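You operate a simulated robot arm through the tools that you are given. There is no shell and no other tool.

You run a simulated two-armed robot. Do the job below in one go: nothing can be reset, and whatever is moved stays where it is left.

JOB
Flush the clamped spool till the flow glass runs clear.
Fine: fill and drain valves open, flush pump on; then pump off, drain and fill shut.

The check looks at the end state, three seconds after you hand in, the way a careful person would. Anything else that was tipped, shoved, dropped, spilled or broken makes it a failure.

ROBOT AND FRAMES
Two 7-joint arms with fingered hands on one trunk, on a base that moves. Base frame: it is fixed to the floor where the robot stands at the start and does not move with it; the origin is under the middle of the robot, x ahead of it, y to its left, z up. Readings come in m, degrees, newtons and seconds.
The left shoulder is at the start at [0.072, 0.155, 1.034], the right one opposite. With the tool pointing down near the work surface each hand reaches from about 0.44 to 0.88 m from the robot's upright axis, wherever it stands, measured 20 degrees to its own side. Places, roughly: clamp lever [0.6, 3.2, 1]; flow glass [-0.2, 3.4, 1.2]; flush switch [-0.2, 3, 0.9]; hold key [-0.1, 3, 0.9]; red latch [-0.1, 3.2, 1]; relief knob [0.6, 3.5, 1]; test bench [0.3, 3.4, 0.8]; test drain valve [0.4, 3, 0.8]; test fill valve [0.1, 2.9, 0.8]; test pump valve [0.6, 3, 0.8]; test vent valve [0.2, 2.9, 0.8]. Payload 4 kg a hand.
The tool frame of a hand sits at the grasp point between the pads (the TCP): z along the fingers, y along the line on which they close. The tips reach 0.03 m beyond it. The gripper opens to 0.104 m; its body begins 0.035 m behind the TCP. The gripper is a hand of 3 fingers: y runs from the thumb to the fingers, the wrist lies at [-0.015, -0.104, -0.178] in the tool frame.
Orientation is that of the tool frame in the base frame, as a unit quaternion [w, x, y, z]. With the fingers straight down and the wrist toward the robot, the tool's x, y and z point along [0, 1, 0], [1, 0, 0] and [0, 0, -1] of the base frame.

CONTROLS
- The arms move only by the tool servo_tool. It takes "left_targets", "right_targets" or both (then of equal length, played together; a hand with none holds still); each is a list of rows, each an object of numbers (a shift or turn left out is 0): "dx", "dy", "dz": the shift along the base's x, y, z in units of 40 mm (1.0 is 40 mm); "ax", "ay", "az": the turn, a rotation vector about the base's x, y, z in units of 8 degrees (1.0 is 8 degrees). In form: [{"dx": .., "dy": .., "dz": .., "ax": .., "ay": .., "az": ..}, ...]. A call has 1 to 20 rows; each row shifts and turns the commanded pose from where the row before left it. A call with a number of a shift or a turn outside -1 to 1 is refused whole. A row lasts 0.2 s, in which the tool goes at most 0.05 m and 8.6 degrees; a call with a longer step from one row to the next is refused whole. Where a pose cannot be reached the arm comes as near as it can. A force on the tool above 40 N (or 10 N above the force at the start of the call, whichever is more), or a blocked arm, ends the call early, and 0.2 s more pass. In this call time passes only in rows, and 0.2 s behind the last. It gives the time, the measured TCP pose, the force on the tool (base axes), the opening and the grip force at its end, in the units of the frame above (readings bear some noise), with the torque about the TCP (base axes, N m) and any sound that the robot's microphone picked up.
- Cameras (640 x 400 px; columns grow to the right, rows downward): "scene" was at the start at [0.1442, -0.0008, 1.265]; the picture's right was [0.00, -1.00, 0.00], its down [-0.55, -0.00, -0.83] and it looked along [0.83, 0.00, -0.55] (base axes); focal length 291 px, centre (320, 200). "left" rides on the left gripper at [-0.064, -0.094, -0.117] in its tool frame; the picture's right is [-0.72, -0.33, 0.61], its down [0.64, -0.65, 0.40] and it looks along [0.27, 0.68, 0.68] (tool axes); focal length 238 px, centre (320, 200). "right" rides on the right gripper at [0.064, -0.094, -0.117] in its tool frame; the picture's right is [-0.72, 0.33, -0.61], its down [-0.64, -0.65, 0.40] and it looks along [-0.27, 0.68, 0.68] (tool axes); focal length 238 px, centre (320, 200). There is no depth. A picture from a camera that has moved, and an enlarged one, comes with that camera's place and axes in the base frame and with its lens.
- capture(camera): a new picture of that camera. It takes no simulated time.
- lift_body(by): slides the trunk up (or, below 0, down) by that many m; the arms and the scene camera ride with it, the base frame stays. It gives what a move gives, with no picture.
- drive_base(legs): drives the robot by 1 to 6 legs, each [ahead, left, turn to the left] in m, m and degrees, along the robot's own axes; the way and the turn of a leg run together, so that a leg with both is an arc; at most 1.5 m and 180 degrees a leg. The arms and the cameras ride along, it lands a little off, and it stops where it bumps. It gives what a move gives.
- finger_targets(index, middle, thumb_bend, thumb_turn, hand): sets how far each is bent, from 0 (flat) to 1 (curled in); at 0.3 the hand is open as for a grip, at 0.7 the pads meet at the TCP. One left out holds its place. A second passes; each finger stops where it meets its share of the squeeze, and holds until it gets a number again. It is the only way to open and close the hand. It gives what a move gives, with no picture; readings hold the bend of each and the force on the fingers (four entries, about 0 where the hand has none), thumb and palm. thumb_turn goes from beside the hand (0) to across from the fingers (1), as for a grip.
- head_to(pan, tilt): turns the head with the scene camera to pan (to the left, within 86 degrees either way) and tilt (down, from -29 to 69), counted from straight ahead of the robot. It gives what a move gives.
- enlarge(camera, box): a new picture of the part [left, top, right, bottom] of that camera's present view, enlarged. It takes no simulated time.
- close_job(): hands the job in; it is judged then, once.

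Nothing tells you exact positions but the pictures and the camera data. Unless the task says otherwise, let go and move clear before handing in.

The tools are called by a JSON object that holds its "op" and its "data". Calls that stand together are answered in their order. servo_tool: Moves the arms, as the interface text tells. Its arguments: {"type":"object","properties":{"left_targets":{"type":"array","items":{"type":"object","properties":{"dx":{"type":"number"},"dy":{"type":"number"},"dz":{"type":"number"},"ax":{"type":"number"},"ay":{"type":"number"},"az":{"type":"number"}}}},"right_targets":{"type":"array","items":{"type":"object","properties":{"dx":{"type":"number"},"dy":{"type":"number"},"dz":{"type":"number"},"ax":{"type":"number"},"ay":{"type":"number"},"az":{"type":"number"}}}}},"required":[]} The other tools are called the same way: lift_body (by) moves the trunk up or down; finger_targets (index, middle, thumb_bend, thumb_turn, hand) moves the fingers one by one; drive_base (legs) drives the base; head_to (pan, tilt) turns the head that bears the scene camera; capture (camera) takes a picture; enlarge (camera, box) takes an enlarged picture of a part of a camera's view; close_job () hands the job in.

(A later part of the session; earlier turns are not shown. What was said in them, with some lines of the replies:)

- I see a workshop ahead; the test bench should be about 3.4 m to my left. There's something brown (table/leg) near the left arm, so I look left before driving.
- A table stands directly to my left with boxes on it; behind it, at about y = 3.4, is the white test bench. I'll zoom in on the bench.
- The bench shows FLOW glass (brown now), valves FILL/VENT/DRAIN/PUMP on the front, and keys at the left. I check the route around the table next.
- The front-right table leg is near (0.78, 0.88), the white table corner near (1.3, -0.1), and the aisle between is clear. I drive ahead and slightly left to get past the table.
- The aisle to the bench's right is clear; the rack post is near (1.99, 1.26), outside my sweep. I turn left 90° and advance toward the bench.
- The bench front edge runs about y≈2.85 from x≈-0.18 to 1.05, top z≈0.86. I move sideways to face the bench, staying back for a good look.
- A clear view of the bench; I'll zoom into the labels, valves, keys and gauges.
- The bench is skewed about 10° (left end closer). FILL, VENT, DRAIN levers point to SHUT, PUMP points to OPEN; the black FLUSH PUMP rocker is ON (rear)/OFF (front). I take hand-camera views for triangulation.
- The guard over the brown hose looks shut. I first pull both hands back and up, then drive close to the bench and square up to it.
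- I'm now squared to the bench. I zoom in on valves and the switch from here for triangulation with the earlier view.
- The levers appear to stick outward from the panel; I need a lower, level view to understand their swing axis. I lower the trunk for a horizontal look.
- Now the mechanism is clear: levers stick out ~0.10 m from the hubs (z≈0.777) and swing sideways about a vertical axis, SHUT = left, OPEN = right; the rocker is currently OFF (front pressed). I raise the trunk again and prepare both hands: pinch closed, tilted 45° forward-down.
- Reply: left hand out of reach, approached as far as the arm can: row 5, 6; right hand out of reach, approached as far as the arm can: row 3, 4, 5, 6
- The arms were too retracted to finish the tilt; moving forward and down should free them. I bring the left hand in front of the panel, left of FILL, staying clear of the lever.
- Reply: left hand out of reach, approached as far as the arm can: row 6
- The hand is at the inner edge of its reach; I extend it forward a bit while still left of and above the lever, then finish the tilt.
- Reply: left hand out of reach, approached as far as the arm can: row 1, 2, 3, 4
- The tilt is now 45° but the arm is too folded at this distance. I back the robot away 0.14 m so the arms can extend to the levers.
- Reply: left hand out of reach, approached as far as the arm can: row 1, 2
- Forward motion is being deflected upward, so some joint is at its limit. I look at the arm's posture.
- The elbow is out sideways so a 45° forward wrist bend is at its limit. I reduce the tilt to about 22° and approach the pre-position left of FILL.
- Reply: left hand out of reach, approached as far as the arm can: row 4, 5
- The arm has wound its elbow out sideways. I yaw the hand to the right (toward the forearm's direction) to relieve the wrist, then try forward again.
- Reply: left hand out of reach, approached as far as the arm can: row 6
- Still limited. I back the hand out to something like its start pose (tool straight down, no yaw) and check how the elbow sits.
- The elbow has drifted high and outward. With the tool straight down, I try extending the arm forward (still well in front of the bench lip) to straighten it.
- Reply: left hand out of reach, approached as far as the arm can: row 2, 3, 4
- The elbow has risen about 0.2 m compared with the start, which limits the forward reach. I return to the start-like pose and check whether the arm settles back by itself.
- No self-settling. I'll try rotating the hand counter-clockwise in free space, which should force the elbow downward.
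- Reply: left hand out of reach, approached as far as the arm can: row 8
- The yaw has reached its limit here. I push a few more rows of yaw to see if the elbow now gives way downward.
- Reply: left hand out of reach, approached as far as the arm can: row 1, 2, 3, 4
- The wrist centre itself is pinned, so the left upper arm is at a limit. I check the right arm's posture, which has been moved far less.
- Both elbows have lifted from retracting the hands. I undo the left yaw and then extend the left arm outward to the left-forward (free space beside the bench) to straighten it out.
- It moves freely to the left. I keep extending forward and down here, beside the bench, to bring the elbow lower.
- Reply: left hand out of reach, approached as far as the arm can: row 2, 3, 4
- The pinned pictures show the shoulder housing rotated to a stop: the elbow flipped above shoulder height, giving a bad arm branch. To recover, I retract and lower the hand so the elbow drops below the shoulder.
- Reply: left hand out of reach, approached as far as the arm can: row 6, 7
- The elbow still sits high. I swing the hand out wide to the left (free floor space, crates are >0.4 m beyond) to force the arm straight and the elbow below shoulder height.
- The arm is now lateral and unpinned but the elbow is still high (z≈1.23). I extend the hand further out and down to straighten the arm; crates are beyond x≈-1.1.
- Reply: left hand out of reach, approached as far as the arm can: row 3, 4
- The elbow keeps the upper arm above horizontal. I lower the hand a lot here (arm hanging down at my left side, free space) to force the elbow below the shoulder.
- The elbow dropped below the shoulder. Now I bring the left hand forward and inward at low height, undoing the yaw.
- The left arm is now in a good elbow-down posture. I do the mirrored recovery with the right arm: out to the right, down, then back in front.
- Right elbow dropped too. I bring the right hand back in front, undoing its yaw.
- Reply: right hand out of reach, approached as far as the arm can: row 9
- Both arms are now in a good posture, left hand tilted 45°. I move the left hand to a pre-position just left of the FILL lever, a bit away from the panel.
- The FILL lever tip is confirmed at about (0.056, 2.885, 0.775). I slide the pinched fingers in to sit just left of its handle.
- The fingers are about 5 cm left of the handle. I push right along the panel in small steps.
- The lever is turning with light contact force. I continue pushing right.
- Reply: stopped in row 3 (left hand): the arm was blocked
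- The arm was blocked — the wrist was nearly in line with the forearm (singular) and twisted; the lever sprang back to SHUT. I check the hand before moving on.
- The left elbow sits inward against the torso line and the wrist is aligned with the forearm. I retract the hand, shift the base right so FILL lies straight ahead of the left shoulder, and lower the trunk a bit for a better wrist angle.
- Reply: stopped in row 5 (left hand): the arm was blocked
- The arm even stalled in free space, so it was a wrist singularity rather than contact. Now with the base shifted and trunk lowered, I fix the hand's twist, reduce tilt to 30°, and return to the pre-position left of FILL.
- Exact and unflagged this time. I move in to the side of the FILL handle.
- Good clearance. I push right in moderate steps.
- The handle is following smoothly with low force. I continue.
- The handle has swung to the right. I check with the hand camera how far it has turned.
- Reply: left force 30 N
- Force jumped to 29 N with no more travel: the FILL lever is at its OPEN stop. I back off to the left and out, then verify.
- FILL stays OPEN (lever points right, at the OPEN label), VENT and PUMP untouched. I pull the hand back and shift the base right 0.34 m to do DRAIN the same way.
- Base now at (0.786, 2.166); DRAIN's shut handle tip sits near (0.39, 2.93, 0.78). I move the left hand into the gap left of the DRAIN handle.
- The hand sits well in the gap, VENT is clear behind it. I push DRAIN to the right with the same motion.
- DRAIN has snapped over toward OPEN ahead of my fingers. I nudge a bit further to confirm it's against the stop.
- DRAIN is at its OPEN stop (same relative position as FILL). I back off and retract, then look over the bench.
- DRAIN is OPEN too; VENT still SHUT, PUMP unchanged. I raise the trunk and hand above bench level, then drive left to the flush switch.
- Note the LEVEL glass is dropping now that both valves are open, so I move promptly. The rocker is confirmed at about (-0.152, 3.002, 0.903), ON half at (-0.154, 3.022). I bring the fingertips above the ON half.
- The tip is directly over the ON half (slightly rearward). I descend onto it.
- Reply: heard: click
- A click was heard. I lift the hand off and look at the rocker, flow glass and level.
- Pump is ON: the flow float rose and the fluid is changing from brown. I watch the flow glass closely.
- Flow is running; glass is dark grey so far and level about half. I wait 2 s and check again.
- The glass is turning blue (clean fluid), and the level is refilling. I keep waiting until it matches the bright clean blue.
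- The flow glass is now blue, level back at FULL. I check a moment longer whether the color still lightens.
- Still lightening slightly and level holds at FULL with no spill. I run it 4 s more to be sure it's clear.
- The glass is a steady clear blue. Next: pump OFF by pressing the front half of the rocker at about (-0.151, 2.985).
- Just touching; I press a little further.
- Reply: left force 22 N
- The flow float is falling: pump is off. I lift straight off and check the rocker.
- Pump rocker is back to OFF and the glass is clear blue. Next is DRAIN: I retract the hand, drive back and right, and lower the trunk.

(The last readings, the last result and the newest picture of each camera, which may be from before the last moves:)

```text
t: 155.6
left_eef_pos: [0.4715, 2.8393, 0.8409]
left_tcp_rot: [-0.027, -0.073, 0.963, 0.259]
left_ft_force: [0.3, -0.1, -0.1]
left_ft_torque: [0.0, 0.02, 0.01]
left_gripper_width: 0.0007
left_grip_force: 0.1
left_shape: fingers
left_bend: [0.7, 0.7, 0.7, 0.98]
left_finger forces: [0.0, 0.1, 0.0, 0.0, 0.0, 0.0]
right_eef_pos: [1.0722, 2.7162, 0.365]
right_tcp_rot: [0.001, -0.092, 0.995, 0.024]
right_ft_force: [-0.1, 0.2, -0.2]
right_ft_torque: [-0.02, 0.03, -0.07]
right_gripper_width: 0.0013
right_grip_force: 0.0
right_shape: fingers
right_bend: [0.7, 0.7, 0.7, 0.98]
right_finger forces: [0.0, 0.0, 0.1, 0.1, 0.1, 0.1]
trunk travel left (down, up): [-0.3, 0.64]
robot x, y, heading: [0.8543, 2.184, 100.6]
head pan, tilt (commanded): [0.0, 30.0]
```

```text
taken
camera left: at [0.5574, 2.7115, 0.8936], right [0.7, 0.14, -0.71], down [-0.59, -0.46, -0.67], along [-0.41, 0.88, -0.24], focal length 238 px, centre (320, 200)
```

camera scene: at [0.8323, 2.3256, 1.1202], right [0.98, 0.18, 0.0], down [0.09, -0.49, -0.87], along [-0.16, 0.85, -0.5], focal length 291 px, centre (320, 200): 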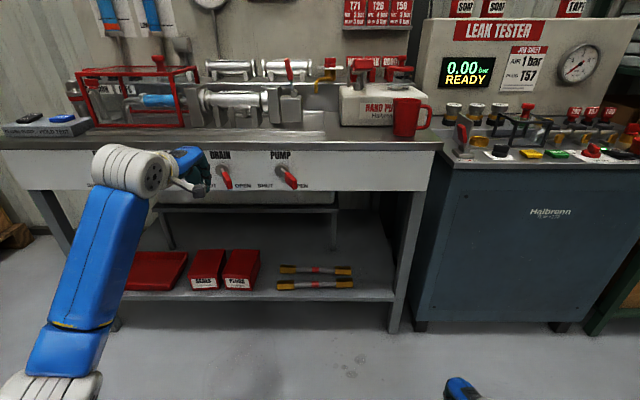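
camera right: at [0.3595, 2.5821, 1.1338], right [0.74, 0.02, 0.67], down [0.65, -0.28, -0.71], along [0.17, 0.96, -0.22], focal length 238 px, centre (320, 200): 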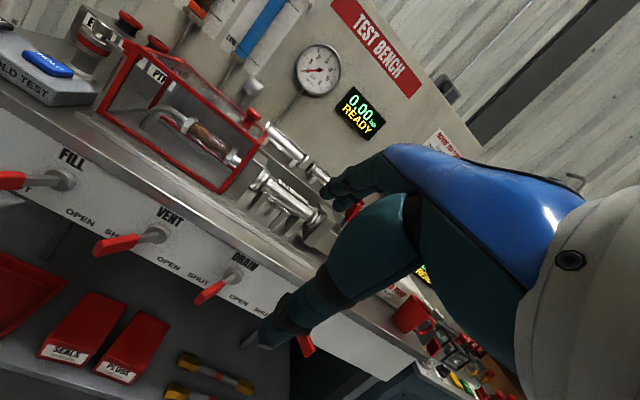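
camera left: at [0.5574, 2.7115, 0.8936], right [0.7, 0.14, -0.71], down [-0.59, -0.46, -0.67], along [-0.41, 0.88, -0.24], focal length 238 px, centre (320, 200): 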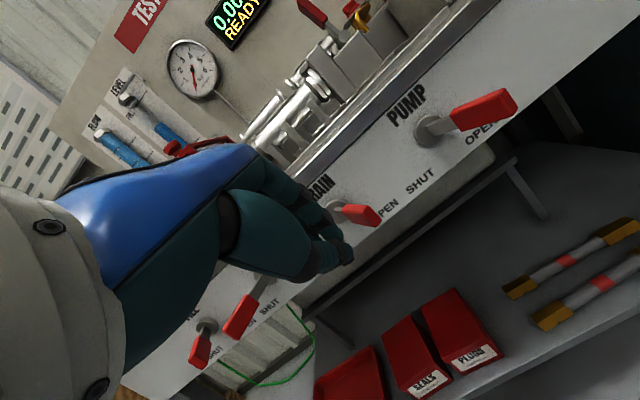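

DRAIN handle (open) tip is at about (0.47, 2.94). I position the fingers to its right, between DRAIN and PUMP.

{"op": "servo_tool", "data": {"left_targets": [{"dx": 0.9, "dy": 0.15}, {"dx": 0.86, "dy": 0.15}, {"dx": -0.17, "dy": 0.97, "dz": -0.1}, {"dx": -0.17, "dy": 0.97, "dz": -0.3}, {"dx": -0.17, "dy": 0.96, "dz": -0.5}, {"dz": -0.35}]}}

{"op": "capture", "data": {"camera": "left"}}

{"op": "enlarge", "data": {"camera": "scene", "box": [80, 120, 340, 240]}}

```text
t: 157.0
left_eef_pos: [0.5194, 2.9693, 0.7909]
left_tcp_rot: [-0.028, -0.073, 0.963, 0.259]
left_ft_force: [0.2, 1.2, -0.2]
left_ft_torque: [0.02, 0.0, 0.02]
left_gripper_width: 0.0009
left_grip_force: 0.1
left_shape: fingers
left_bend: [0.7, 0.7, 0.7, 0.98]
left_finger forces: [0.0, 0.0, 0.0, 0.0, 0.1, 0.0]
right_eef_pos: [1.0722, 2.716, 0.3648]
right_tcp_rot: [0.001, -0.093, 0.995, 0.024]
right_ft_force: [-0.3, 0.2, 0.5]
right_ft_torque: [0.02, 0.01, 0.04]
right_gripper_width: 0.0015
right_grip_force: 0.1
right_shape: fingers
right_bend: [0.7, 0.7, 0.7, 0.98]
right_finger forces: [0.0, 0.0, 0.0, 0.0, 0.1, 0.1]
trunk travel left (down, up): [-0.3, 0.64]
robot x, y, heading: [0.8608, 2.1863, 100.4]
head pan, tilt (commanded): [0.0, 30.0]
```

```text
taken
camera left: at [0.6058, 2.8412, 0.844], right [0.7, 0.14, -0.71], down [-0.59, -0.46, -0.67], along [-0.41, 0.88, -0.24], focal length 238 px, centre (320, 200)
```

left: 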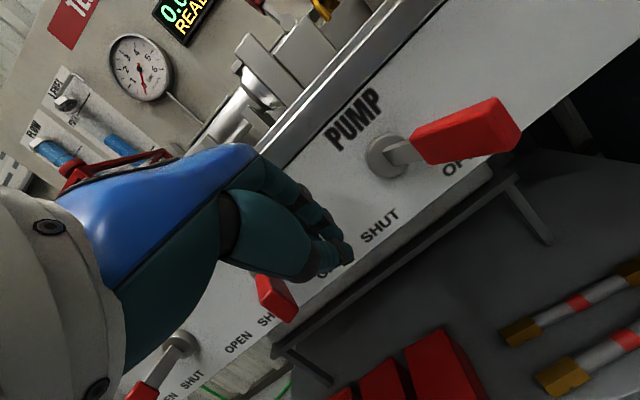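

```text
2.46 times, centred on (210, 180) of scene
camera zoom: at [0.8326, 2.3258, 1.1202], right [0.98, 0.18, 0.0], down [0.09, -0.49, -0.86], along [-0.16, 0.85, -0.5], focal length 716 px, centre (591, 249)
```

zoom: 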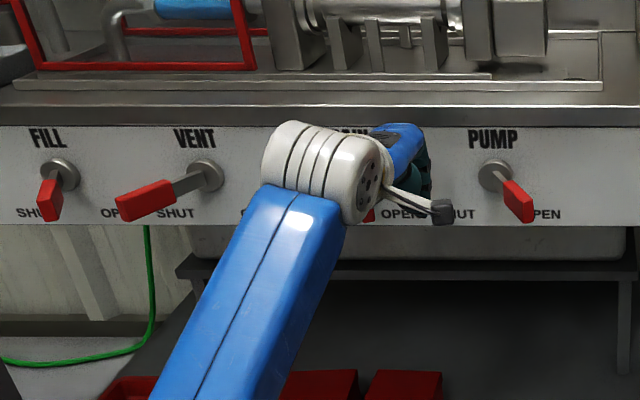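

The fingers sit between DRAIN and PUMP. I push left to shut DRAIN.

{"op": "servo_tool", "data": {"left_targets": [{"dx": -0.5, "dy": -0.085}, {"dx": -0.5, "dy": -0.085}, {"dx": -0.5, "dy": -0.085}, {"dx": -0.4, "dy": -0.07}, {"dx": -0.3, "dy": -0.05}]}}

{"op": "enlarge", "data": {"camera": "scene", "box": [80, 120, 340, 240]}}

{"op": "capture", "data": {"camera": "left"}}

```text
t: 158.2
left_eef_pos: [0.4322, 2.9538, 0.7926]
left_tcp_rot: [-0.027, -0.073, 0.963, 0.259]
left_ft_force: [0.4, 0.6, 0.6]
left_ft_torque: [-0.01, -0.04, -0.02]
left_gripper_width: 0.0012
left_grip_force: 0.2
left_shape: fingers
left_bend: [0.7, 0.7, 0.7, 0.97]
left_finger forces: [0.0, 0.0, 0.0, 0.0, 0.1, 0.0]
right_eef_pos: [1.0718, 2.7156, 0.3644]
right_tcp_rot: [0.001, -0.092, 0.995, 0.024]
right_ft_force: [0.6, 0.0, 0.1]
right_ft_torque: [-0.03, -0.01, -0.01]
right_gripper_width: 0.0015
right_grip_force: 0.0
right_shape: fingers
right_bend: [0.7, 0.7, 0.7, 0.98]
right_finger forces: [0.0, 0.0, 0.0, 0.0, 0.0, 0.0]
trunk travel left (down, up): [-0.3, 0.64]
robot x, y, heading: [0.8583, 2.1834, 100.5]
head pan, tilt (commanded): [0.0, 30.0]
```

```text
2.46 times, centred on (210, 180) of scene
camera zoom: at [0.8321, 2.3258, 1.1202], right [0.98, 0.18, 0.0], down [0.09, -0.49, -0.86], along [-0.16, 0.85, -0.5], focal length 716 px, centre (591, 249)
```

zoom: 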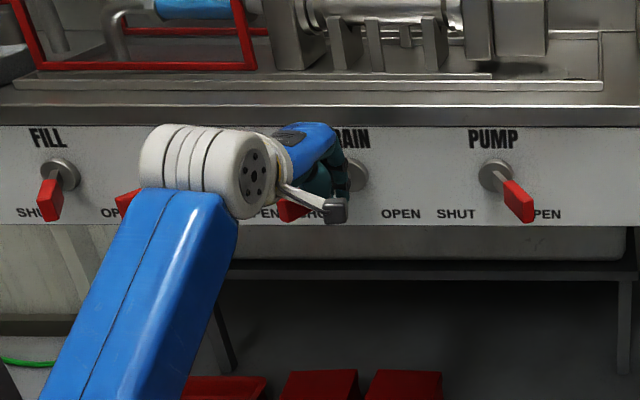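

```text
taken
camera left: at [0.5184, 2.8247, 0.8452], right [0.7, 0.14, -0.71], down [-0.59, -0.46, -0.67], along [-0.41, 0.88, -0.24], focal length 238 px, centre (320, 200)
```

left: 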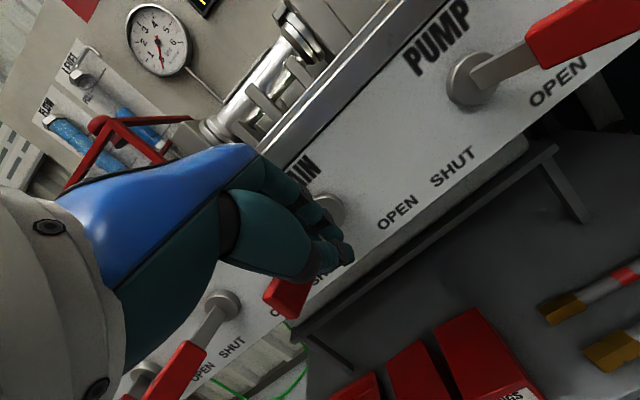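

DRAIN has swung over to SHUT. I nudge further to seat it against the stop.

{"op": "servo_tool", "data": {"left_targets": [{"dx": -0.25, "dy": -0.04}, {"dx": -0.2, "dy": -0.035}]}}

```text
t: 158.8
left_eef_pos: [0.4236, 2.9513, 0.794]
left_tcp_rot: [-0.027, -0.069, 0.963, 0.259]
left_ft_force: [24.8, 0.4, 3.2]
left_ft_torque: [0.06, -0.06, -0.5]
left_gripper_width: 0.0012
left_grip_force: 11.9
left_shape: fingers
left_bend: [0.7, 0.71, 0.7, 0.97]
left_finger forces: [0.0, 23.0, 0.0, 0.0, 0.1, 0.0]
right_eef_pos: [1.0759, 2.7168, 0.364]
right_tcp_rot: [-0.002, -0.092, 0.995, 0.024]
right_ft_force: [-0.2, 0.9, -0.1]
right_ft_torque: [-0.01, 0.01, -0.02]
right_gripper_width: 0.0013
right_grip_force: 0.1
right_shape: fingers
right_bend: [0.7, 0.7, 0.7, 0.98]
right_finger forces: [0.1, 0.1, 0.0, 0.0, 0.0, 0.0]
trunk travel left (down, up): [-0.3, 0.64]
robot x, y, heading: [0.8556, 2.1842, 100.3]
head pan, tilt (commanded): [0.0, 30.0]
```

25 N with no further travel: DRAIN is at its SHUT stop. I back off to the right and retract.

{"op": "servo_tool", "data": {"left_targets": [{"dx": 0.5, "dy": 0.085}, {"dx": 0.5, "dy": 0.085}, {"dx": 0.4, "dy": 0.07}, {"dx": 0.15, "dy": -0.9, "dz": 0.3}, {"dx": 0.15, "dy": -0.9, "dz": 0.3}, {"dx": 0.15, "dy": -0.9, "dz": 0.3}, {"dx": 0.1, "dy": -0.6, "dz": 0.3}]}}

{"op": "enlarge", "data": {"camera": "scene", "box": [80, 120, 340, 240]}}

{"op": "capture", "data": {"camera": "scene"}}

```text
t: 160.4
left_eef_pos: [0.4909, 2.8258, 0.8403]
left_tcp_rot: [-0.027, -0.073, 0.963, 0.259]
left_ft_force: [-0.2, -0.3, 0.4]
left_ft_torque: [0.0, 0.0, 0.04]
left_gripper_width: 0.0012
left_grip_force: 0.0
left_shape: fingers
left_bend: [0.7, 0.7, 0.7, 0.97]
left_finger forces: [0.0, 0.1, 0.1, 0.0, 0.1, 0.0]
right_eef_pos: [1.0723, 2.7165, 0.3655]
right_tcp_rot: [0.001, -0.093, 0.995, 0.023]
right_ft_force: [-0.3, 0.3, -0.4]
right_ft_torque: [0.01, 0.01, -0.03]
right_gripper_width: 0.0015
right_grip_force: 0.1
right_shape: fingers
right_bend: [0.7, 0.7, 0.7, 0.98]
right_finger forces: [0.0, 0.0, 0.1, 0.0, 0.0, 0.0]
trunk travel left (down, up): [-0.3, 0.64]
robot x, y, heading: [0.8561, 2.1849, 100.3]
head pan, tilt (commanded): [0.0, 30.0]
```

```text
2.46 times, centred on (210, 180) of scene
camera zoom: at [0.8325, 2.3253, 1.1202], right [0.98, 0.18, 0.0], down [0.09, -0.49, -0.87], along [-0.16, 0.85, -0.5], focal length 716 px, centre (591, 249)
```

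zoom: 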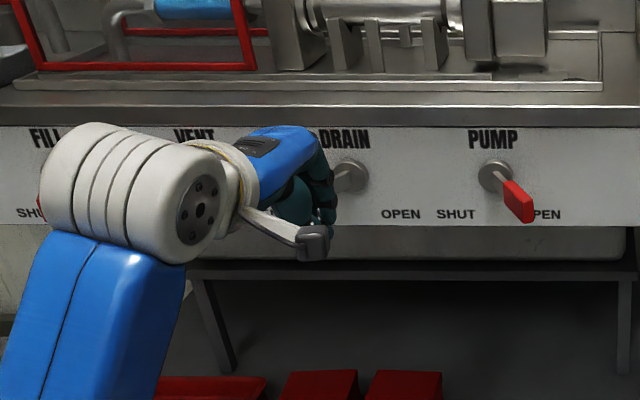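

```text
taken
camera scene: at [0.8325, 2.3253, 1.1202], right [0.98, 0.18, 0.0], down [0.09, -0.49, -0.87], along [-0.16, 0.85, -0.5], focal length 291 px, centre (320, 200)
```

scene: 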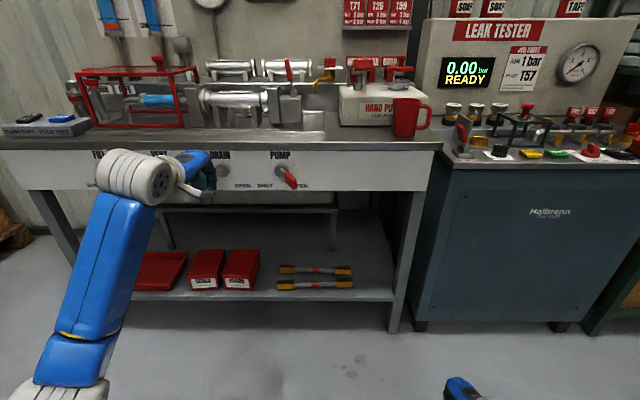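

DRAIN lever is hidden behind the hand but seated. I shift left 0.34 m to FILL and check level and lever positions.

{"op": "drive_base", "data": {"legs": [[0, 0.339, 0]]}}

{"op": "capture", "data": {"camera": "scene"}}

{"op": "capture", "data": {"camera": "left"}}

```text
t: 162.6
left_eef_pos: [0.1639, 2.7679, 0.8394]
left_tcp_rot: [-0.029, -0.071, 0.963, 0.259]
left_ft_force: [0.4, -0.7, 0.1]
left_ft_torque: [0.03, 0.01, 0.04]
left_gripper_width: 0.0012
left_grip_force: 0.1
left_shape: fingers
left_bend: [0.7, 0.7, 0.7, 0.97]
left_finger forces: [0.0, 0.1, 0.0, 0.0, 0.1, 0.0]
right_eef_pos: [0.7431, 2.6549, 0.3644]
right_tcp_rot: [0.0, -0.091, 0.996, 0.024]
right_ft_force: [0.2, 0.1, -0.3]
right_ft_torque: [0.04, 0.0, -0.04]
right_gripper_width: 0.0012
right_grip_force: 0.0
right_shape: fingers
right_bend: [0.7, 0.7, 0.7, 0.98]
right_finger forces: [0.0, 0.0, 0.0, 0.0, 0.0, 0.1]
trunk travel left (down, up): [-0.3, 0.64]
robot x, y, heading: [0.5253, 2.1214, 100.4]
head pan, tilt (commanded): [0.0, 30.0]
```

```text
taken
camera scene: at [0.5046, 2.2652, 1.1202], right [0.98, 0.18, 0.0], down [0.09, -0.49, -0.86], along [-0.16, 0.85, -0.5], focal length 291 px, centre (320, 200)
```

scene: 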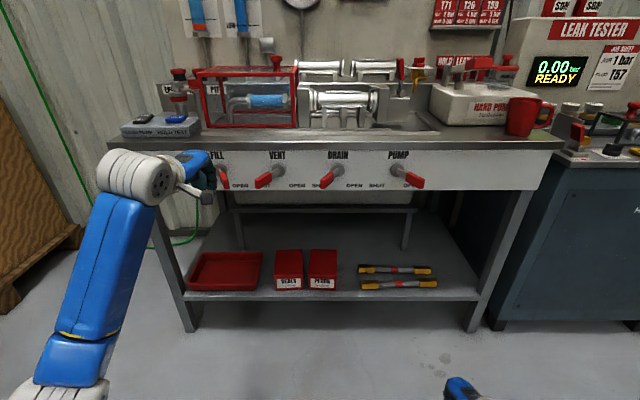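

```text
taken
camera left: at [0.2508, 2.6385, 0.8923], right [0.69, 0.13, -0.71], down [-0.59, -0.46, -0.67], along [-0.41, 0.88, -0.24], focal length 238 px, centre (320, 200)
```

left: 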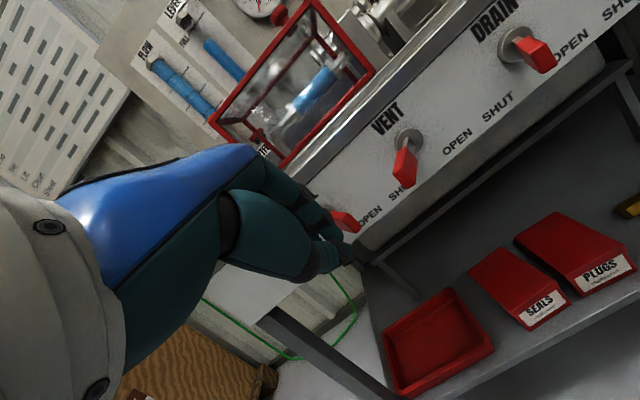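

DRAIN now matches VENT (SHUT). I look up at the level and flow glasses before closing FILL.

{"op": "head_to", "data": {"pan": 10, "tilt": 15}}

{"op": "capture", "data": {"camera": "scene"}}

{"op": "enlarge", "data": {"camera": "scene", "box": [180, 40, 340, 150]}}

```text
t: 163.4
left_eef_pos: [0.1617, 2.7664, 0.8396]
left_tcp_rot: [-0.027, -0.072, 0.962, 0.261]
left_ft_force: [0.4, -0.1, 0.6]
left_ft_torque: [0.0, -0.02, 0.0]
left_gripper_width: 0.0011
left_grip_force: 0.0
left_shape: fingers
left_bend: [0.7, 0.7, 0.7, 0.97]
left_finger forces: [0.1, 0.0, 0.1, 0.0, 0.1, 0.0]
right_eef_pos: [0.7431, 2.6531, 0.3662]
right_tcp_rot: [0.001, -0.091, 0.996, 0.024]
right_ft_force: [0.0, -0.5, 0.0]
right_ft_torque: [0.02, 0.02, 0.01]
right_gripper_width: 0.0014
right_grip_force: 0.0
right_shape: fingers
right_bend: [0.7, 0.7, 0.7, 0.98]
right_finger forces: [0.0, 0.0, 0.0, 0.0, 0.1, 0.0]
trunk travel left (down, up): [-0.3, 0.64]
robot x, y, heading: [0.5221, 2.1262, 100.2]
head pan, tilt (commanded): [10.0, 15.0]
```

```text
taken
camera scene: at [0.4851, 2.2635, 1.1443], right [0.94, 0.35, 0.0], down [0.09, -0.25, -0.97], along [-0.34, 0.91, -0.26], focal length 291 px, centre (320, 200)
```

scene: 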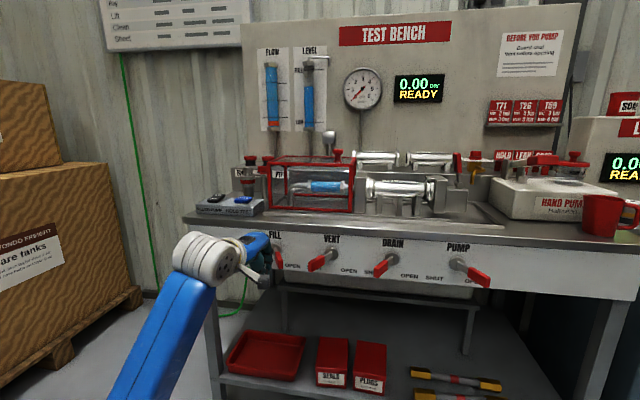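

```text
3.64 times, centred on (260, 95) of scene
camera zoom: at [0.4851, 2.2635, 1.1443], right [0.94, 0.35, 0.0], down [0.09, -0.25, -0.97], along [-0.34, 0.91, -0.26], focal length 1058 px, centre (538, 582)
```

zoom: 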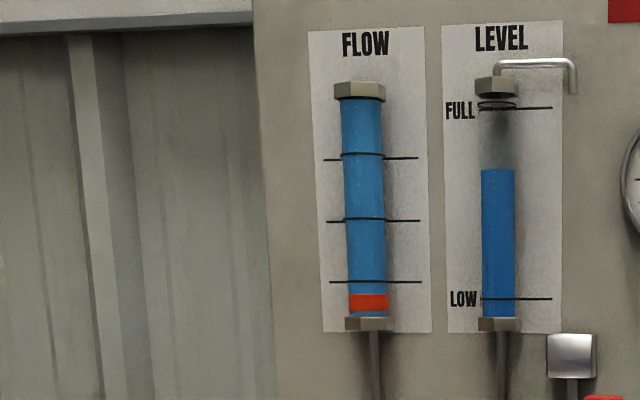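

The flow glass is clear; level is about 65%. I wait briefly to see whether it refills with FILL still open.

{"op": "servo_tool", "data": {"left_targets": [{}, {}, {}, {}, {}, {}, {}, {}, {}, {}]}}

{"op": "enlarge", "data": {"camera": "scene", "box": [180, 40, 340, 150]}}

```text
t: 165.6
left_eef_pos: [0.1628, 2.7663, 0.8405]
left_tcp_rot: [-0.027, -0.072, 0.963, 0.259]
left_ft_force: [0.2, 0.3, 0.5]
left_ft_torque: [0.0, -0.04, 0.03]
left_gripper_width: 0.0012
left_grip_force: 0.1
left_shape: fingers
left_bend: [0.7, 0.7, 0.7, 0.97]
left_finger forces: [0.1, 0.0, 0.0, 0.0, 0.1, 0.1]
right_eef_pos: [0.742, 2.6547, 0.3653]
right_tcp_rot: [0.002, -0.091, 0.996, 0.023]
right_ft_force: [0.1, -0.5, 0.6]
right_ft_torque: [0.0, -0.01, -0.02]
right_gripper_width: 0.0014
right_grip_force: 0.0
right_shape: fingers
right_bend: [0.7, 0.7, 0.7, 0.98]
right_finger forces: [0.0, 0.1, 0.0, 0.0, 0.0, 0.0]
trunk travel left (down, up): [-0.3, 0.64]
robot x, y, heading: [0.5279, 2.1283, 100.5]
head pan, tilt (commanded): [10.0, 15.0]
```

```text
3.64 times, centred on (260, 95) of scene
camera zoom: at [0.4853, 2.2634, 1.1444], right [0.94, 0.35, 0.0], down [0.09, -0.24, -0.97], along [-0.34, 0.91, -0.26], focal length 1058 px, centre (538, 582)
```

zoom: 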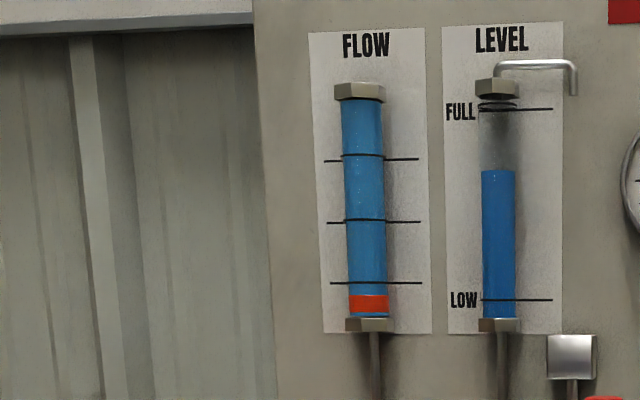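

The level is static between LOW and FULL, which is fine. I now move the fingers above the gap between FILL and VENT handles, to come down right of FILL's handle.

{"op": "servo_tool", "data": {"left_targets": [{"dx": 0.96, "dy": 0.165, "dz": 0.2}, {"dz": 0.3}, {"dx": -0.149, "dy": 0.854}, {"dx": -0.149, "dy": 0.854}, {"dx": -0.149, "dy": 0.854}, {"dx": -0.149, "dy": 0.854}, {}]}}

{"op": "capture", "data": {"camera": "left"}}

{"op": "enlarge", "data": {"camera": "scene", "box": [190, 200, 400, 310]}}

```text
t: 167.2
left_eef_pos: [0.1771, 2.9096, 0.8587]
left_tcp_rot: [-0.028, -0.071, 0.963, 0.26]
left_ft_force: [0.0, -0.4, 0.7]
left_ft_torque: [0.01, 0.03, -0.01]
left_gripper_width: 0.0012
left_grip_force: 0.0
left_shape: fingers
left_bend: [0.7, 0.7, 0.7, 0.97]
left_finger forces: [0.1, 0.1, 0.0, 0.1, 0.0, 0.0]
right_eef_pos: [0.7425, 2.6536, 0.366]
right_tcp_rot: [0.001, -0.09, 0.996, 0.024]
right_ft_force: [0.2, 0.1, 0.5]
right_ft_torque: [-0.02, 0.01, -0.04]
right_gripper_width: 0.0014
right_grip_force: 0.0
right_shape: fingers
right_bend: [0.7, 0.7, 0.7, 0.98]
right_finger forces: [0.0, 0.1, 0.0, 0.0, 0.0, 0.1]
trunk travel left (down, up): [-0.3, 0.64]
robot x, y, heading: [0.5227, 2.1264, 100.3]
head pan, tilt (commanded): [10.0, 15.0]
```

```text
taken
camera left: at [0.2633, 2.781, 0.9118], right [0.7, 0.13, -0.71], down [-0.59, -0.45, -0.67], along [-0.41, 0.88, -0.24], focal length 238 px, centre (320, 200)
```

left: 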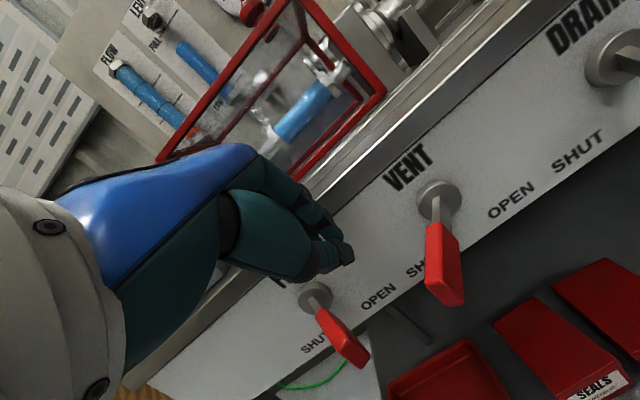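

```text
3.05 times, centred on (295, 255) of scene
camera zoom: at [0.4855, 2.2637, 1.1444], right [0.94, 0.35, 0.0], down [0.09, -0.24, -0.97], along [-0.34, 0.91, -0.26], focal length 887 px, centre (396, 32)
```

zoom: 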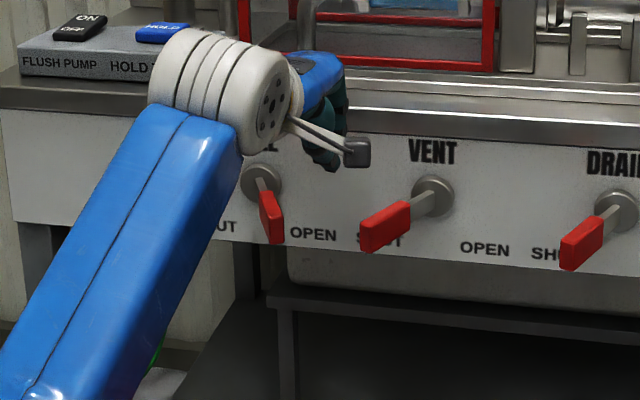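

The fingers hover over the middle of the gap. I descend and then push left.

{"op": "servo_tool", "data": {"left_targets": [{"dz": -0.85}, {"dz": -0.85}, {}]}}

{"op": "capture", "data": {"camera": "left"}}

{"op": "enlarge", "data": {"camera": "scene", "box": [190, 200, 400, 310]}}

```text
t: 168.0
left_eef_pos: [0.1785, 2.9092, 0.7915]
left_tcp_rot: [-0.027, -0.071, 0.963, 0.26]
left_ft_force: [0.2, 0.4, 1.1]
left_ft_torque: [-0.04, 0.0, 0.01]
left_gripper_width: 0.0014
left_grip_force: 0.0
left_shape: fingers
left_bend: [0.7, 0.7, 0.7, 0.97]
left_finger forces: [0.1, 0.0, 0.0, 0.0, 0.0, 0.1]
right_eef_pos: [0.7428, 2.6555, 0.3662]
right_tcp_rot: [0.001, -0.09, 0.996, 0.024]
right_ft_force: [-0.3, -0.3, 0.0]
right_ft_torque: [0.0, -0.02, -0.03]
right_gripper_width: 0.001
right_grip_force: 0.0
right_shape: fingers
right_bend: [0.7, 0.7, 0.7, 0.98]
right_finger forces: [0.0, 0.1, 0.0, 0.0, 0.0, 0.0]
trunk travel left (down, up): [-0.3, 0.64]
robot x, y, heading: [0.5263, 2.1268, 100.5]
head pan, tilt (commanded): [10.0, 15.0]
```

```text
taken
camera left: at [0.2638, 2.78, 0.8437], right [0.7, 0.13, -0.71], down [-0.59, -0.45, -0.67], along [-0.41, 0.88, -0.24], focal length 238 px, centre (320, 200)
```

left: 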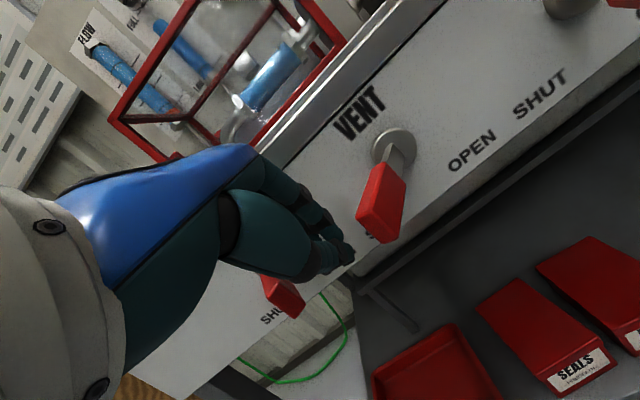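

```text
3.05 times, centred on (295, 255) of scene
camera zoom: at [0.4856, 2.2637, 1.1444], right [0.94, 0.35, 0.0], down [0.09, -0.24, -0.97], along [-0.34, 0.91, -0.26], focal length 887 px, centre (396, 32)
```

zoom: 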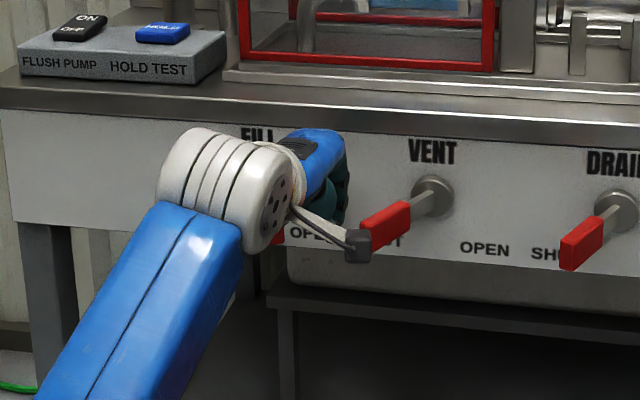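

No contact with VENT, fingers between the handles. I push FILL to the left.

{"op": "servo_tool", "data": {"left_targets": [{"dx": -0.5, "dy": -0.085}, {"dx": -0.5, "dy": -0.085}, {"dx": -0.5, "dy": -0.085}, {"dx": -0.4, "dy": -0.07}, {"dx": -0.15, "dy": -0.025}]}}

{"op": "enlarge", "data": {"camera": "scene", "box": [190, 200, 400, 310]}}

{"op": "servo_tool", "data": {"left_targets": [{"dx": -0.25, "dy": -0.04}, {"dx": -0.2, "dy": -0.035}]}}

```text
t: 169.2
left_eef_pos: [0.096, 2.8965, 0.7901]
left_tcp_rot: [-0.026, -0.07, 0.963, 0.26]
left_ft_force: [2.4, -1.2, -0.3]
left_ft_torque: [-0.04, -0.02, -0.06]
left_gripper_width: 0.0011
left_grip_force: 1.9
left_shape: fingers
left_bend: [0.7, 0.7, 0.7, 0.97]
left_finger forces: [0.0, 2.7, 0.0, 0.0, 0.0, 0.0]
right_eef_pos: [0.743, 2.6533, 0.3667]
right_tcp_rot: [0.0, -0.09, 0.996, 0.024]
right_ft_force: [1.5, -1.3, 0.4]
right_ft_torque: [0.01, 0.0, 0.01]
right_gripper_width: 0.0015
right_grip_force: 0.1
right_shape: fingers
right_bend: [0.7, 0.7, 0.7, 0.98]
right_finger forces: [0.0, 0.0, 0.1, 0.0, 0.1, 0.0]
trunk travel left (down, up): [-0.3, 0.64]
robot x, y, heading: [0.5233, 2.1264, 100.4]
head pan, tilt (commanded): [10.0, 15.0]
```

```text
3.05 times, centred on (295, 255) of scene
camera zoom: at [0.4864, 2.2638, 1.1444], right [0.94, 0.35, 0.0], down [0.09, -0.24, -0.97], along [-0.34, 0.91, -0.26], focal length 887 px, centre (396, 32)
```

zoom: 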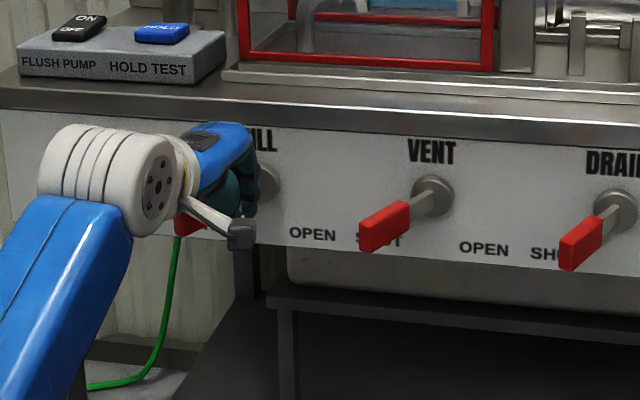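

```text
t: 169.8
left_eef_pos: [0.09, 2.8941, 0.7964]
left_tcp_rot: [-0.027, -0.066, 0.963, 0.261]
left_ft_force: [34.2, -0.5, 1.5]
left_ft_torque: [0.06, -0.17, -0.65]
left_gripper_width: 0.0013
left_grip_force: 16.2
left_shape: fingers
left_bend: [0.7, 0.71, 0.7, 0.97]
left_finger forces: [0.0, 32.2, 0.0, 0.1, 0.0, 0.0]
right_eef_pos: [0.7452, 2.6542, 0.3641]
right_tcp_rot: [-0.002, -0.09, 0.996, 0.025]
right_ft_force: [-0.2, 0.4, -0.5]
right_ft_torque: [-0.01, -0.01, -0.01]
right_gripper_width: 0.0013
right_grip_force: 0.1
right_shape: fingers
right_bend: [0.7, 0.7, 0.7, 0.98]
right_finger forces: [0.0, 0.0, 0.0, 0.0, 0.1, 0.0]
trunk travel left (down, up): [-0.3, 0.64]
robot x, y, heading: [0.5254, 2.1251, 100.3]
head pan, tilt (commanded): [10.0, 15.0]
```

FILL is seated at its SHUT stop (34 N). I back off slightly, lift up out of the gap, and retract.

{"op": "servo_tool", "data": {"left_targets": [{"dx": 0.4, "dy": 0.07}, {"dx": 0.5, "dy": 0.085}, {"dz": 0.8}, {"dz": 0.8}, {"dx": 0.15, "dy": -0.9}, {"dx": 0.15, "dy": -0.9}, {"dx": 0.15, "dy": -0.9}, {"dx": 0.15, "dy": -0.9}, {}]}}

{"op": "drive_base", "data": {"legs": [[-0.15, 0, 0]]}}

{"op": "capture", "data": {"camera": "scene"}}

```text
t: 171.8
left_eef_pos: [0.1376, 2.7562, 0.8549]
left_tcp_rot: [-0.027, -0.071, 0.963, 0.259]
left_ft_force: [-0.3, 0.2, 0.5]
left_ft_torque: [0.0, -0.02, -0.03]
left_gripper_width: 0.0009
left_grip_force: 0.0
left_shape: fingers
left_bend: [0.7, 0.7, 0.7, 0.97]
left_finger forces: [0.0, 0.0, 0.1, 0.0, 0.1, 0.0]
right_eef_pos: [0.7428, 2.6551, 0.3658]
right_tcp_rot: [0.001, -0.091, 0.996, 0.023]
right_ft_force: [-0.6, -0.4, -0.1]
right_ft_torque: [0.02, -0.02, 0.02]
right_gripper_width: 0.0015
right_grip_force: 0.0
right_shape: fingers
right_bend: [0.7, 0.7, 0.7, 0.98]
right_finger forces: [0.0, 0.0, 0.1, 0.0, 0.0, 0.0]
trunk travel left (down, up): [-0.3, 0.64]
robot x, y, heading: [0.5217, 2.1245, 100.0]
head pan, tilt (commanded): [10.0, 15.0]
```

```text
t: 173.2
left_eef_pos: [0.1643, 2.6064, 0.8557]
left_tcp_rot: [-0.027, -0.07, 0.962, 0.261]
left_ft_force: [0.1, 0.6, 0.2]
left_ft_torque: [-0.01, -0.01, -0.01]
left_gripper_width: 0.0012
left_grip_force: 0.0
left_shape: fingers
left_bend: [0.7, 0.7, 0.7, 0.97]
left_finger forces: [0.0, 0.0, 0.0, 0.1, 0.1, 0.0]
right_eef_pos: [0.7703, 2.5069, 0.3658]
right_tcp_rot: [0.002, -0.09, 0.996, 0.025]
right_ft_force: [0.2, -0.3, -0.1]
right_ft_torque: [0.01, 0.0, -0.02]
right_gripper_width: 0.0017
right_grip_force: 0.0
right_shape: fingers
right_bend: [0.7, 0.7, 0.7, 0.98]
right_finger forces: [0.0, 0.1, 0.1, 0.0, 0.0, 0.0]
trunk travel left (down, up): [-0.3, 0.64]
robot x, y, heading: [0.5541, 1.9816, 100.3]
head pan, tilt (commanded): [10.0, 15.0]
```

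```text
taken
camera scene: at [0.5125, 2.1142, 1.1446], right [0.94, 0.35, 0.0], down [0.09, -0.24, -0.97], along [-0.33, 0.91, -0.26], focal length 291 px, centre (320, 200)
```

scene: 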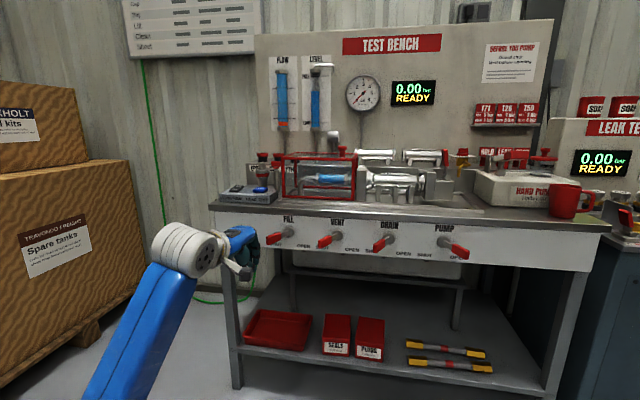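

All four levers look as they should (FILL, VENT, DRAIN shut, PUMP as found). I zoom in for a final check of valves, switch and glasses.

{"op": "enlarge", "data": {"camera": "scene", "box": [255, 205, 485, 270]}}

{"op": "enlarge", "data": {"camera": "scene", "box": [205, 140, 375, 215]}}

{"op": "enlarge", "data": {"camera": "scene", "box": [260, 45, 440, 135]}}

{"op": "enlarge", "data": {"camera": "scene", "box": [350, 120, 620, 230]}}

```text
2.78 times, centred on (370, 238) of scene
camera zoom: at [0.5125, 2.1142, 1.1446], right [0.94, 0.35, 0.0], down [0.09, -0.24, -0.97], along [-0.33, 0.91, -0.26], focal length 810 px, centre (181, 96)
```

zoom: 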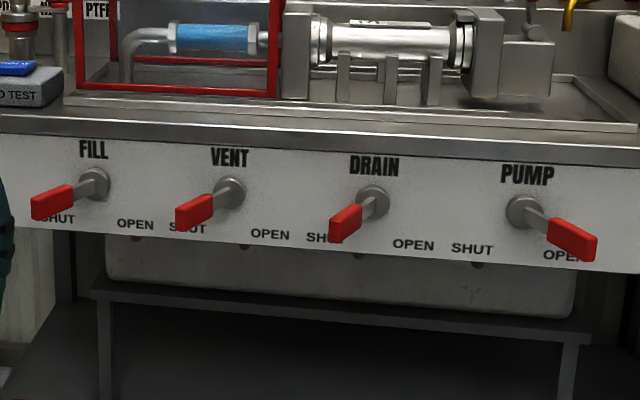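

```text
3.76 times, centred on (290, 178) of scene
camera zoom: at [0.5125, 2.1142, 1.1446], right [0.94, 0.35, 0.0], down [0.09, -0.24, -0.97], along [-0.33, 0.91, -0.26], focal length 1096 px, centre (433, 285)
```

zoom: 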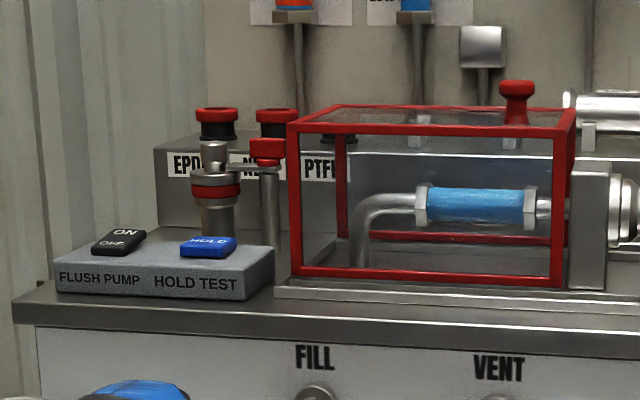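

```text
3.56 times, centred on (350, 90) of scene
camera zoom: at [0.5125, 2.1142, 1.1446], right [0.94, 0.35, 0.0], down [0.09, -0.24, -0.97], along [-0.33, 0.91, -0.26], focal length 1035 px, centre (213, 591)
```

zoom: 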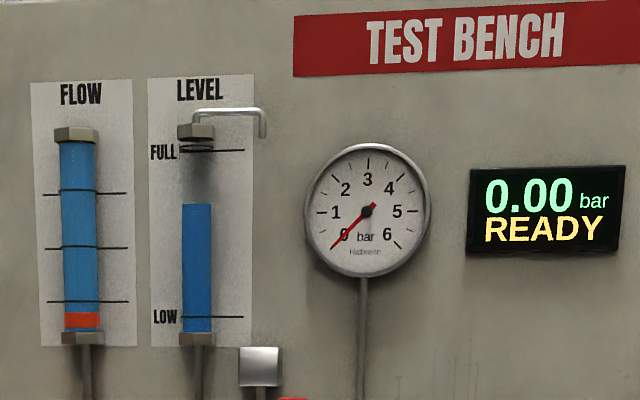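

```text
2.37 times, centred on (485, 175) of scene
camera zoom: at [0.5125, 2.1142, 1.1446], right [0.94, 0.35, 0.0], down [0.09, -0.24, -0.97], along [-0.33, 0.91, -0.26], focal length 690 px, centre (-71, 259)
```

zoom: 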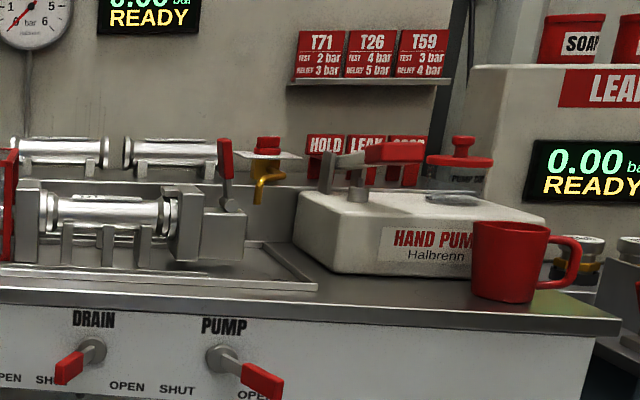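

The end state looks right. The flow glass runs clear blue with its float at rest, and the pump rocker is OFF. FILL and DRAIN are shut, VENT and PUMP are as I found them, and both hands are clear. The level glass ended at about two-thirds instead of FULL, because fluid drained between pump-off and shutting the drain. I'm handing in.

{"op": "close_job", "data": {}}

```text
The job is handed in.
```

I flushed the clamped spool until the flow glass ran clear blue, then shut everything down in the order you gave. The job is handed in; I haven't seen the check's result.

- **Pump and valves:** the flush pump is off, and the fill and drain valves are shut. Both levers are hard against their shut stops.
- **Left alone:** the vent valve is still shut and the pump valve is still open, as I found them. I saw nothing tipped, shoved or spilled.
- **Level glass:** it started at FULL and now reads about two-thirds. It fell while the drain was open with the pump off, and it did not refill with only the fill valve open.
- **Fill lever:** my first push moved it only partway, because the arm stalled. It sprang back to shut, and the second try opened it fully.

Both hands are clear and the robot has backed away from the bench.
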